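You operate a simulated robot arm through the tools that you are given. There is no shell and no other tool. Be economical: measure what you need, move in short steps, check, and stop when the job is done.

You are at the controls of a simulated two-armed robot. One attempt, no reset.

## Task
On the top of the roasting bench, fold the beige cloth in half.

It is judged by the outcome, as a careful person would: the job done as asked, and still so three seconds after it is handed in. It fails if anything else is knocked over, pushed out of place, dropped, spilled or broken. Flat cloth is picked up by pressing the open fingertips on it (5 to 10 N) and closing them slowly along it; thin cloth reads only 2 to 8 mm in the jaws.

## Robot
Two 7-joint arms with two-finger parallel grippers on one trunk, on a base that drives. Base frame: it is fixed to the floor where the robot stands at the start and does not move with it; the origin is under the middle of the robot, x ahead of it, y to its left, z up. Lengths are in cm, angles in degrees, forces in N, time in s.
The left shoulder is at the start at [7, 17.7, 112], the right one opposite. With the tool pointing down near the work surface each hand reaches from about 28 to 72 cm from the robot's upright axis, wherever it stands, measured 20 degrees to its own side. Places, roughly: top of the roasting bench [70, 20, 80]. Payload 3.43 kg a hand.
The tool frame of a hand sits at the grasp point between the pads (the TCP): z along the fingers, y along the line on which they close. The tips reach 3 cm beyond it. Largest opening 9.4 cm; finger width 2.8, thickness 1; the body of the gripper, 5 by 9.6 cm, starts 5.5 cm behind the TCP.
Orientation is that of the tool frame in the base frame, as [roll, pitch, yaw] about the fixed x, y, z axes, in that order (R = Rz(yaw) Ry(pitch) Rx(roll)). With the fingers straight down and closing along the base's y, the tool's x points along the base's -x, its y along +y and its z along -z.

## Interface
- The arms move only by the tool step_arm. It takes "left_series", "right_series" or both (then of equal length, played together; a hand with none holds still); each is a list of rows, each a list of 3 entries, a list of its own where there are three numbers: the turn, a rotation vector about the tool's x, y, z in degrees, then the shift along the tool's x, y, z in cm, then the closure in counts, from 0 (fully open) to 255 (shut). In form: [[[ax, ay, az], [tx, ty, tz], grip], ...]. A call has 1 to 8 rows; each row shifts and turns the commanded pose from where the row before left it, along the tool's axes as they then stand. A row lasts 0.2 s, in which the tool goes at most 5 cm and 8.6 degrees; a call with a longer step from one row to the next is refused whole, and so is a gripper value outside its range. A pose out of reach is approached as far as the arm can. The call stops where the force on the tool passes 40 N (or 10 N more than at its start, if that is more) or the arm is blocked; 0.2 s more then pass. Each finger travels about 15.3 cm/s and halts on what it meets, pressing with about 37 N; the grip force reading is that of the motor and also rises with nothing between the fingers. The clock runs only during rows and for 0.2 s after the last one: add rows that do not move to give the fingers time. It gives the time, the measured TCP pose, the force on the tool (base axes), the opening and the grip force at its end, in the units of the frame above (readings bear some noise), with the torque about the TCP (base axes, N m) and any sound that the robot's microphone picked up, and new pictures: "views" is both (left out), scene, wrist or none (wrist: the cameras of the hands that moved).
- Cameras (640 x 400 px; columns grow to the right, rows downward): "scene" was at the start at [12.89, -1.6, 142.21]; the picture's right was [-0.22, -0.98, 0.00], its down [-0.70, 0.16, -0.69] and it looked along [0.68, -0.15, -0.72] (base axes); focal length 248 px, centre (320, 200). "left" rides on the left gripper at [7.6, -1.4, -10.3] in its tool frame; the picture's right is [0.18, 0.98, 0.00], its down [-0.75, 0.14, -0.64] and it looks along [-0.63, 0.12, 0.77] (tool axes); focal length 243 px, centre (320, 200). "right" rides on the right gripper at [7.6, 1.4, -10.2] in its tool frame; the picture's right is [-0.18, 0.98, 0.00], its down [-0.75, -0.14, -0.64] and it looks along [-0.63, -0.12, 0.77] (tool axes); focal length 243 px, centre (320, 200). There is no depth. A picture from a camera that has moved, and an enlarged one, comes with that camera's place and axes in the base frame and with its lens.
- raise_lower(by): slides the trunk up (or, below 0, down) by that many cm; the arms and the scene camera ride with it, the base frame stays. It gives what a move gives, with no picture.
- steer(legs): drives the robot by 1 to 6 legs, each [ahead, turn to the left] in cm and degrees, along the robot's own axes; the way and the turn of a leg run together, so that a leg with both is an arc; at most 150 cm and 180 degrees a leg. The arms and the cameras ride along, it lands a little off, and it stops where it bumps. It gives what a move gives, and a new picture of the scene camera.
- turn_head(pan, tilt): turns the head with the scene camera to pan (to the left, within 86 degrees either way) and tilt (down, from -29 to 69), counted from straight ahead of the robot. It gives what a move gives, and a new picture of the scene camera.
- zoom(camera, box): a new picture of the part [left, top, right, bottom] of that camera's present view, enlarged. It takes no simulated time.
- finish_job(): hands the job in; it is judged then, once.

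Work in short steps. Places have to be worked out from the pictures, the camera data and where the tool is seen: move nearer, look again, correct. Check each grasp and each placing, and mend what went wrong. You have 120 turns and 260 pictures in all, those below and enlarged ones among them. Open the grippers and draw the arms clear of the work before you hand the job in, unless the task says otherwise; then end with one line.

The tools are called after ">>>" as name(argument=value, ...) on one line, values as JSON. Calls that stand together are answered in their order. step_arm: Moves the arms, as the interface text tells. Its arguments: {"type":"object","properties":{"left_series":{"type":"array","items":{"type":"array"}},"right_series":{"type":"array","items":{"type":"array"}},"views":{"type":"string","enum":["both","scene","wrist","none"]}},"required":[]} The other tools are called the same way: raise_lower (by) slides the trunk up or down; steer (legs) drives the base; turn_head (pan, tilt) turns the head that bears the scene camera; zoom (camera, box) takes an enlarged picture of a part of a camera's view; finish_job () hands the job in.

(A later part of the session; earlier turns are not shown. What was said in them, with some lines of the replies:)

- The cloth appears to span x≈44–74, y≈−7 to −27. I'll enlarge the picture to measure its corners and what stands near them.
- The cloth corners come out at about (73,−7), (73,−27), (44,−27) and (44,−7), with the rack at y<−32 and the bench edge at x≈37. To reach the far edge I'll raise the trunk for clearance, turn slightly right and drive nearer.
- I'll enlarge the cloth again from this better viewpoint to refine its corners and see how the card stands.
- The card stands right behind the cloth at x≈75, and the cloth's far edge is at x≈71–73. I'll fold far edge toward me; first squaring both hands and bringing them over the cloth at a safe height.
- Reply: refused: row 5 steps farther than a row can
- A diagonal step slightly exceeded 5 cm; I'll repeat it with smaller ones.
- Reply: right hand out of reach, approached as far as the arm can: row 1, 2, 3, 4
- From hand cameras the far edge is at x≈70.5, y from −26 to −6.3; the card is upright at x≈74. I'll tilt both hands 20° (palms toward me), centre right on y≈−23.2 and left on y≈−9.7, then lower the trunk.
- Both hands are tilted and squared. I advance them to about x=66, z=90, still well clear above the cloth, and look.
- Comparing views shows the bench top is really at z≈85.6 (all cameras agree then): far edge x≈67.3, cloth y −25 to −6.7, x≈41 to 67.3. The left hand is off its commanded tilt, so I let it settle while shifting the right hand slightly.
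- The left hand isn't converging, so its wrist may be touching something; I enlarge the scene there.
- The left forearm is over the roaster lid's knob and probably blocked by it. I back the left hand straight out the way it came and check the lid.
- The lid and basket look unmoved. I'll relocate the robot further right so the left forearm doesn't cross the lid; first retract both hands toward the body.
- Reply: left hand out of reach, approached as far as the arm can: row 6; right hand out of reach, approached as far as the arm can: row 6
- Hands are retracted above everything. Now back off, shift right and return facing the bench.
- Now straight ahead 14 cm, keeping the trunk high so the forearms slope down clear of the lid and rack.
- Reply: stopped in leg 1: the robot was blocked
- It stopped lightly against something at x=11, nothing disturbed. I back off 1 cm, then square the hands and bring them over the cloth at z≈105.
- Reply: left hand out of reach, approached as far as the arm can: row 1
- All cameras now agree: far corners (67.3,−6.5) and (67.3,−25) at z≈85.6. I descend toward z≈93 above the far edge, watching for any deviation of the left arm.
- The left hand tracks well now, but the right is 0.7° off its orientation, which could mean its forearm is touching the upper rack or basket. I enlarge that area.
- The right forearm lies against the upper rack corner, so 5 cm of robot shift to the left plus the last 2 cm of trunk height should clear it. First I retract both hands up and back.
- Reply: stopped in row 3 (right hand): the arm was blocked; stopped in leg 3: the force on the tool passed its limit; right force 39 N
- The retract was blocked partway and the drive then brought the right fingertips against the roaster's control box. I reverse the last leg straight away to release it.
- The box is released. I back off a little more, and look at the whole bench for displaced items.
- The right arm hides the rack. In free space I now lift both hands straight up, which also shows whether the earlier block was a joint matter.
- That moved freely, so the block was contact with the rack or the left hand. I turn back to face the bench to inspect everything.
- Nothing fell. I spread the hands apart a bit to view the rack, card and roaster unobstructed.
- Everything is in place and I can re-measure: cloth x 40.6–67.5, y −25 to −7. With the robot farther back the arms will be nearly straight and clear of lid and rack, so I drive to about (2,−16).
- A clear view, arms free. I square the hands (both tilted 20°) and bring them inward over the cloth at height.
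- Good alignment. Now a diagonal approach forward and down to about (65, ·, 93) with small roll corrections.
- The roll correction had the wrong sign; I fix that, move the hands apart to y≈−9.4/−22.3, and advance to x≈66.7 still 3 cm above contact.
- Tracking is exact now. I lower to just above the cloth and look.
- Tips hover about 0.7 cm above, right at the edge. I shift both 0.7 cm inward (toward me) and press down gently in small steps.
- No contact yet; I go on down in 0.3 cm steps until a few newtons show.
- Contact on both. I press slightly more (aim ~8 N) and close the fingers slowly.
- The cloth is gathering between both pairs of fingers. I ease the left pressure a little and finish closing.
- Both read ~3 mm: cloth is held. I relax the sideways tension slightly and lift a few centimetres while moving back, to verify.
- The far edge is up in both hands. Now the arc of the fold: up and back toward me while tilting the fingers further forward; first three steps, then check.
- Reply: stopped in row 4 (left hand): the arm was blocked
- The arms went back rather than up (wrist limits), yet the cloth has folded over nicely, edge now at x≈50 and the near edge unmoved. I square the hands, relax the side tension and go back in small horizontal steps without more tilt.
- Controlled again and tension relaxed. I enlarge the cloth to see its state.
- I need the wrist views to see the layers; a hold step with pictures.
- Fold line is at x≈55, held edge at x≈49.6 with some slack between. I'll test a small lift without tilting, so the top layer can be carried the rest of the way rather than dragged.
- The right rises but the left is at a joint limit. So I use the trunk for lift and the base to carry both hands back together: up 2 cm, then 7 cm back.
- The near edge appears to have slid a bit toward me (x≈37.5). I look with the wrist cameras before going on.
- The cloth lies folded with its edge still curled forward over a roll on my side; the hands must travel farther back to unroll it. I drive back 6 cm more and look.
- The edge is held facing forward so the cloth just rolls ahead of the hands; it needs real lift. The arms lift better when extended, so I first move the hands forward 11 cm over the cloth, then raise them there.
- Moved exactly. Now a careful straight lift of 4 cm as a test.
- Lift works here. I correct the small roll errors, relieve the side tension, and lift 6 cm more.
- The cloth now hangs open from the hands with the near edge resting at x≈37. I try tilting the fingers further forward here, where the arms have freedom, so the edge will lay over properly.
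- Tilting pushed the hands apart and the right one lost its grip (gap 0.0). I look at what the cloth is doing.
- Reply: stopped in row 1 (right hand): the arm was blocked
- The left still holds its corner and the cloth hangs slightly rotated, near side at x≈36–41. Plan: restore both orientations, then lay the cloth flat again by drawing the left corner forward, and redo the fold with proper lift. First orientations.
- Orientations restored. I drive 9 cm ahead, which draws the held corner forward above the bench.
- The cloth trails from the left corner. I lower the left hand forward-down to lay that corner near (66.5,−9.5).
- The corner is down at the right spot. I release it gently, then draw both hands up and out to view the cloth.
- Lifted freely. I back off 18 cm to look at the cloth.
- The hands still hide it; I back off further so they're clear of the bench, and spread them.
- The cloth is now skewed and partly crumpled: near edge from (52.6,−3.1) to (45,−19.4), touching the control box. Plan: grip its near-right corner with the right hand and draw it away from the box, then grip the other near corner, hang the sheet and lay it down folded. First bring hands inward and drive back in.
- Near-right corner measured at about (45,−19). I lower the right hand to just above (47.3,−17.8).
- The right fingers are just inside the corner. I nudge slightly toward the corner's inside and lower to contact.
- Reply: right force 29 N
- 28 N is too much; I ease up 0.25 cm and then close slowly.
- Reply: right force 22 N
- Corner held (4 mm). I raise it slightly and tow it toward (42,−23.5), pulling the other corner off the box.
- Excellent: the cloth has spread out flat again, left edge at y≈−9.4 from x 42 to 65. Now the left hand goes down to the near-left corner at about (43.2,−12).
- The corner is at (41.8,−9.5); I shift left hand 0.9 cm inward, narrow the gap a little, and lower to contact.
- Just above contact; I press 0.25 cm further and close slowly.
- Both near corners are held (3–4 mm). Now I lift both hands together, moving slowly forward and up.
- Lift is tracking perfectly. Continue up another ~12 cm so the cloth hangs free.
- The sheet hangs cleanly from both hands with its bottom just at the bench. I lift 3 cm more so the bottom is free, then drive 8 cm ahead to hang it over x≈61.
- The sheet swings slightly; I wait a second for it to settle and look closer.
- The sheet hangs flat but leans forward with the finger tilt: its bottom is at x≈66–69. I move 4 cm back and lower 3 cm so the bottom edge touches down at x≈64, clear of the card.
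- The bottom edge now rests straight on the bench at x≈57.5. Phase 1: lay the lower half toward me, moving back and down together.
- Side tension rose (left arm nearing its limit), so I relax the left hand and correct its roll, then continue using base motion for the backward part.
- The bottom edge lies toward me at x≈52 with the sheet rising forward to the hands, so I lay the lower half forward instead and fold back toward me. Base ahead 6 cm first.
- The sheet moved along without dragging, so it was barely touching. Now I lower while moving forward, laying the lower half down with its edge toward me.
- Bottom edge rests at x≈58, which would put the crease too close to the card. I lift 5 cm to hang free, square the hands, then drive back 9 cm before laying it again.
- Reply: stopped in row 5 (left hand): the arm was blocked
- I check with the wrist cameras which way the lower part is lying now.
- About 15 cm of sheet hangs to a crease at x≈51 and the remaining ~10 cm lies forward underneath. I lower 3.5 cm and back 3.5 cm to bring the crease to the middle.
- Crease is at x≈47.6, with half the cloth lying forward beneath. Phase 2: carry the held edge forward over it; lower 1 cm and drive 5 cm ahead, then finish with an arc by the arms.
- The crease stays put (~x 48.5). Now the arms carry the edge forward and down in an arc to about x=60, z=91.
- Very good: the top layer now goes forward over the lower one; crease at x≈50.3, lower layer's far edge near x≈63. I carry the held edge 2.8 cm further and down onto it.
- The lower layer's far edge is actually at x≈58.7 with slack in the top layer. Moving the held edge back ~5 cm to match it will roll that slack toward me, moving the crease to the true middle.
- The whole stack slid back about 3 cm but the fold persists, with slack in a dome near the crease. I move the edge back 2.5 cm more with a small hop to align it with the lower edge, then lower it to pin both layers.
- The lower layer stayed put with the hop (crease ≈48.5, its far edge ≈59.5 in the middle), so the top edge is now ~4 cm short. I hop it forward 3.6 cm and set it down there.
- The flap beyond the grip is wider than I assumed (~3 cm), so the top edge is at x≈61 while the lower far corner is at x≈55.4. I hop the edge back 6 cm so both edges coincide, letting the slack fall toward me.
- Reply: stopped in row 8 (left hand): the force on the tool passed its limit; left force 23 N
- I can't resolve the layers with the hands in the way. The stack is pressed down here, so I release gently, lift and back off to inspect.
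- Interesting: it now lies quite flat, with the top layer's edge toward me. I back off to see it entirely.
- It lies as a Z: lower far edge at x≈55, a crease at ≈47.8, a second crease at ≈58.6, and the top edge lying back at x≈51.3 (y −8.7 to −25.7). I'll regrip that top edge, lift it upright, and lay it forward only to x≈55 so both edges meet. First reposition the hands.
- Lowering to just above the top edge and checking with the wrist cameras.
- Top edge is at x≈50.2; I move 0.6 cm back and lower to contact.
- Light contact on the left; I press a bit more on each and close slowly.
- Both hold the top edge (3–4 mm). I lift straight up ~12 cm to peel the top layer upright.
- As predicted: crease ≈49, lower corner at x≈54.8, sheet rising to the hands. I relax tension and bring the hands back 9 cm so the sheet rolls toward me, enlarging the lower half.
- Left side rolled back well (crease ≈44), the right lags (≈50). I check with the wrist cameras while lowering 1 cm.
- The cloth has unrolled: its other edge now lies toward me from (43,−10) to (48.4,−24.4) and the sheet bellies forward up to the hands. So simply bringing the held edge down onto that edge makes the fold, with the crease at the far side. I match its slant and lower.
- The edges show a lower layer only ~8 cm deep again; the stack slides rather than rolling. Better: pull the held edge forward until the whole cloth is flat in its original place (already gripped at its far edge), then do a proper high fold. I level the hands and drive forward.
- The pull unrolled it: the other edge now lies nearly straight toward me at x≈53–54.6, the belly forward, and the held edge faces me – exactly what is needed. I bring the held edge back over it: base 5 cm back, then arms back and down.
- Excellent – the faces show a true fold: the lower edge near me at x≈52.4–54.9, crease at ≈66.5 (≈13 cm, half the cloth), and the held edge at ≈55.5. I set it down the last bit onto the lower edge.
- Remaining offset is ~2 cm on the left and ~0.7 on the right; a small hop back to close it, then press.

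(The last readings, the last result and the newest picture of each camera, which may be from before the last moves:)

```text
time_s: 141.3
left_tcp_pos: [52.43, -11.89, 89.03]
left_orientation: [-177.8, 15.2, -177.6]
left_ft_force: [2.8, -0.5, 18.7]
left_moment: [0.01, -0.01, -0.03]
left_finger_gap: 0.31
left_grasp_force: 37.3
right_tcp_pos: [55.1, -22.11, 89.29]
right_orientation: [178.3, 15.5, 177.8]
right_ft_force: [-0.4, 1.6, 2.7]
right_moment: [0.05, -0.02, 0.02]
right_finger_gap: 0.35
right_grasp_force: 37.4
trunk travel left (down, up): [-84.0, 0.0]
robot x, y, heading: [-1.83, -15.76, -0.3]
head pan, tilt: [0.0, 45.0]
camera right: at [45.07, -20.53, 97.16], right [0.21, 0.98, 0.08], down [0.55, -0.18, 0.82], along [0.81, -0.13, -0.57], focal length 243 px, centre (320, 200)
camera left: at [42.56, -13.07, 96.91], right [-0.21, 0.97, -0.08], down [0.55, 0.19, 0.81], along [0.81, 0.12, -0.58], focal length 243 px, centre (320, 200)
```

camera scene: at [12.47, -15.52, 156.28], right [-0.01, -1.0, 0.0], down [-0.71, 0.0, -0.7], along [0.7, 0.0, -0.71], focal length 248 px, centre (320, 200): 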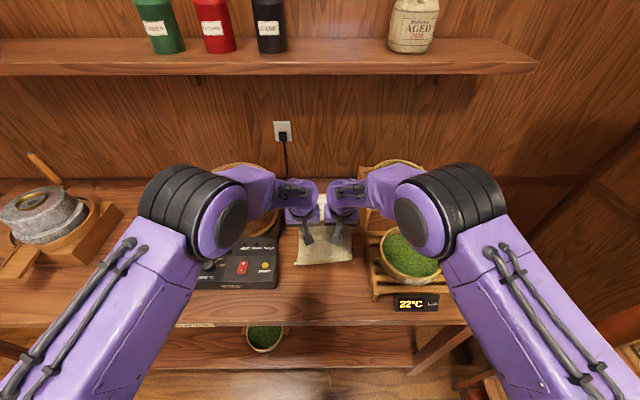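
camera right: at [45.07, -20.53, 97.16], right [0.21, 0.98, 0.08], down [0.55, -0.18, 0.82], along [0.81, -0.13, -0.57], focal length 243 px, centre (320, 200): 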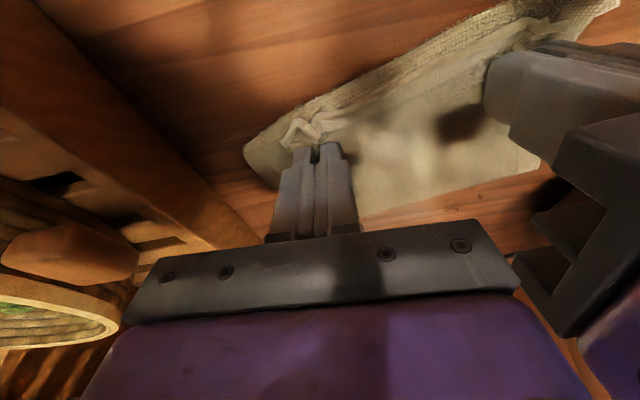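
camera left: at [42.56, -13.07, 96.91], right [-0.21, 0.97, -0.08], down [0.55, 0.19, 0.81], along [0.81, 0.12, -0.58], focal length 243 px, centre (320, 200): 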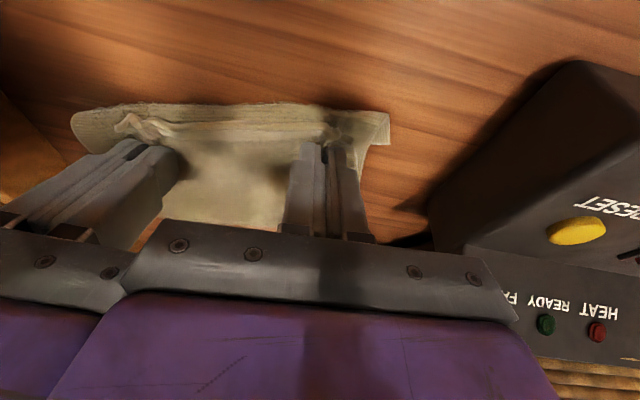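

Edges coincide now. I press the right a touch, open slowly and lift straight off.

>>> step_arm(left_series=[[[0, 0, 0], [0, 0, -0.15], 240], [[0, 0, 0], [0, 0, 0], 222], [[0, 0, 0], [0, 0, 0], 208], [[0, 0, 0], [0, 0, 0], 195], [[0, 0, 0], [-0.25, 0, -0.95], 190], [[0, 0, 0], [-0.5, 0, -1.9], 190], [[0, 0, 0], [-0.8, 0, -2.9], 190], [[0, 0, 0], [-0.8, 0, -2.9], 190]], right_series=[[[0, 0, 0], [0.05, 0, 0.15], 240], [[0, 0, 0], [0, 0, 0], 222], [[0, 0, 0], [0, 0, 0], 208], [[0, 0, 0], [0, 0, 0], 195], [[0, 0, 0], [-0.25, 0, -0.95], 190], [[0, 0, 0], [-0.5, 0, -1.9], 190], [[0, 0, 0], [-0.8, 0, -2.9], 190], [[0, 0, 0], [-0.8, 0, -2.9], 190]], views="wrist")

```text
time_s: 143.1
left_tcp_pos: [52.2, -11.2, 97.84]
left_orientation: [-177.8, 14.8, -177.5]
left_ft_force: [-0.4, 1.1, -0.5]
left_moment: [-0.02, -0.01, -0.02]
left_finger_gap: 2.39
left_grasp_force: 0.0
right_tcp_pos: [55.21, -22.4, 97.83]
right_orientation: [178.2, 15.3, 177.8]
right_ft_force: [-0.8, 0.8, 0.3]
right_moment: [0.03, -0.04, 0.02]
right_finger_gap: 2.42
right_grasp_force: 0.1
trunk travel left (down, up): [-84.0, 0.0]
robot x, y, heading: [-2.03, -15.93, -0.1]
head pan, tilt: [0.0, 45.0]
camera right: at [45.19, -20.75, 105.72], right [0.21, 0.98, 0.08], down [0.55, -0.18, 0.81], along [0.81, -0.13, -0.58], focal length 243 px, centre (320, 200)
camera left: at [42.38, -12.66, 105.82], right [-0.21, 0.97, -0.08], down [0.56, 0.19, 0.81], along [0.8, 0.12, -0.58], focal length 243 px, centre (320, 200)
```

right: 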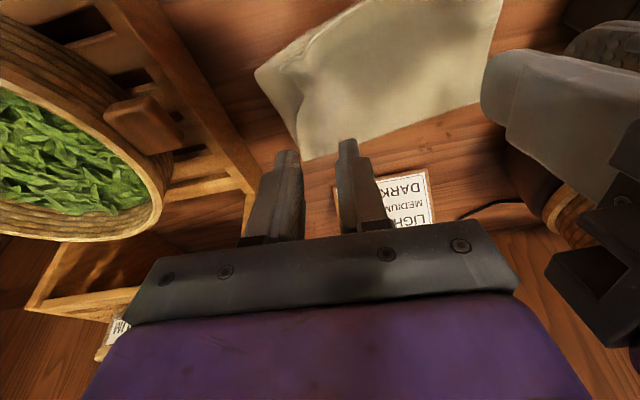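
left: 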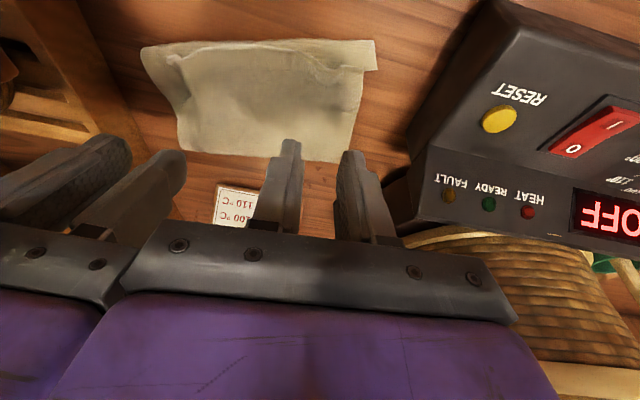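

That looks like a real half-fold. I back off and spread the hands to inspect.

>>> steer(legs=[[-26, 0]])

>>> step_arm(left_series=[[[0, 0, 0], [0, 4.5, 0], 190], [[0, 0, 0], [0, 4.5, 0], 190], [[0, 0, 0], [0, 4.5, 0], 190]], right_series=[[[0, 0, 0], [0, -4.5, 0], 190], [[0, 0, 0], [0, -4.5, 0], 190], [[0, 0, 0], [0, -4.5, 0], 190]], views="none")

>>> zoom(camera="scene", box=[260, 140, 390, 221])

```text
time_s: 145.0
left_tcp_pos: [26.87, -11.4, 97.73]
left_orientation: [-177.7, 14.8, -177.8]
left_ft_force: [0.8, -0.1, -0.2]
left_moment: [0.01, -0.04, 0.03]
left_finger_gap: 2.39
left_grasp_force: 0.1
right_tcp_pos: [29.68, -22.49, 97.55]
right_orientation: [178.3, 15.2, 177.5]
right_ft_force: [0.9, 0.2, 0.2]
right_moment: [-0.01, -0.04, 0.0]
right_finger_gap: 2.41
right_grasp_force: 0.1
trunk travel left (down, up): [-84.0, 0.0]
robot x, y, heading: [-27.6, -15.2, -0.7]
head pan, tilt: [0.0, 45.0]
camera scene: at [-14.42, -15.36, 156.36], right [-0.01, -1.0, 0.0], down [-0.71, 0.01, -0.71], along [0.71, -0.01, -0.71], focal length 248 px, centre (320, 200)
```

scene: 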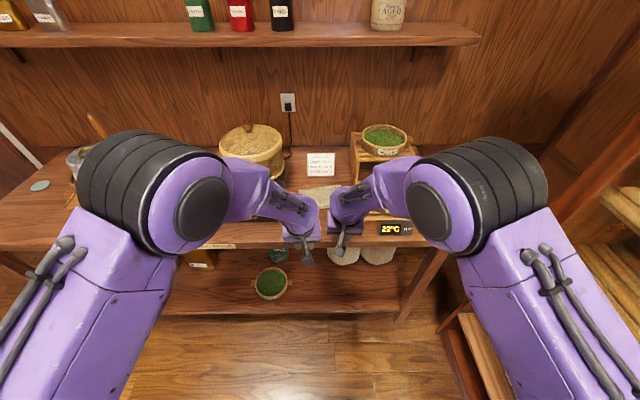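

```text
time_s: 145.8
left_tcp_pos: [26.42, 2.12, 97.57]
left_orientation: [-177.9, 15.0, -177.9]
left_ft_force: [0.1, -0.5, 0.6]
left_moment: [0.0, 0.03, 0.04]
left_finger_gap: 2.4
left_grasp_force: 0.1
right_tcp_pos: [28.93, -35.77, 97.24]
right_orientation: [178.3, 15.4, 177.5]
right_ft_force: [-0.4, -0.9, 0.7]
right_moment: [0.02, 0.03, -0.02]
right_finger_gap: 2.38
right_grasp_force: 0.0
trunk travel left (down, up): [-84.0, 0.0]
robot x, y, heading: [-27.35, -15.15, -0.6]
head pan, tilt: [0.0, 45.0]
```

```text
4.92 times, centred on (325, 180) of scene
camera zoom: at [-14.65, -15.38, 156.38], right [-0.01, -1.0, 0.0], down [-0.71, 0.01, -0.71], along [0.71, -0.01, -0.71], focal length 1222 px, centre (295, 296)
```

zoom: 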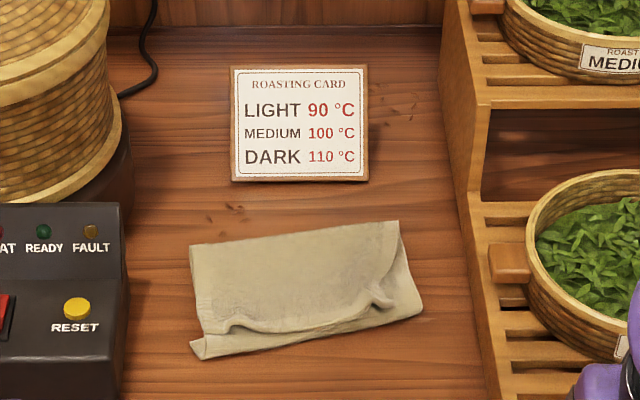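

The cloth is folded once, about 13 cm deep (half its length), edges meeting within about 1 cm, and everything around it stands as before. I open the grippers fully and back off a bit more before handing in.

>>> step_arm(left_series=[[[0, 0, 0], [0, 0, 0], 0], [[0, 0, 0], [0, 0, 0], 0], [[0, 0, 0], [0, 0, 0], 0]], right_series=[[[0, 0, 0], [0, 0, 0], 0], [[0, 0, 0], [0, 0, 0], 0], [[0, 0, 0], [0, 0, 0], 0]], views="none")

>>> steer(legs=[[-6, 0]])

```text
time_s: 146.6
left_tcp_pos: [26.42, 2.14, 97.52]
left_orientation: [-177.8, 14.9, -177.8]
left_ft_force: [0.3, -0.1, 0.2]
left_moment: [-0.03, -0.03, 0.01]
left_finger_gap: 9.41
left_grasp_force: 0.0
right_tcp_pos: [29.02, -35.71, 97.24]
right_orientation: [178.3, 15.3, 177.5]
right_ft_force: [-0.3, 0.1, -0.1]
right_moment: [0.01, 0.01, 0.03]
right_finger_gap: 9.37
right_grasp_force: 0.0
trunk travel left (down, up): [-84.0, 0.0]
robot x, y, heading: [-27.67, -15.48, -0.5]
head pan, tilt: [0.0, 45.0]
```

```text
time_s: 147.5
left_tcp_pos: [20.88, 2.13, 97.28]
left_orientation: [-177.8, 14.6, -178.0]
left_ft_force: [0.5, 0.2, -1.4]
left_moment: [0.03, 0.06, 0.04]
left_finger_gap: 9.39
left_grasp_force: 0.1
right_tcp_pos: [23.33, -35.78, 96.93]
right_orientation: [178.4, 15.1, 177.3]
right_ft_force: [0.5, 0.5, -0.3]
right_moment: [0.02, 0.03, 0.02]
right_finger_gap: 9.38
right_grasp_force: 0.0
trunk travel left (down, up): [-84.0, 0.0]
robot x, y, heading: [-33.65, -15.58, -0.9]
head pan, tilt: [0.0, 45.0]
camera scene: at [-19.82, -15.33, 156.29], right [-0.01, -1.0, 0.0], down [-0.71, 0.01, -0.7], along [0.7, -0.01, -0.71], focal length 248 px, centre (320, 200)
```

scene: 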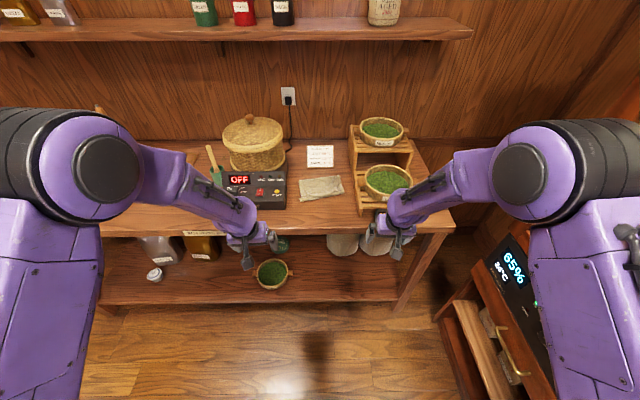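

The hands are clear and open, the cloth lies folded in half, and nothing else is disturbed; I hand the job in.

>>> finish_job()

```text
The job is handed in.
```

The beige cloth is folded in half on the top of the roasting bench. The edges meet to within about 1–1.5 cm, the top layer's right corner is slightly curled, and the cloth sits a little skewed and shifted from where it started. While repositioning, the right fingertips pressed against the roaster's control box and an arm touched the rack or lid, but every item looked upright and in place in the last picture.
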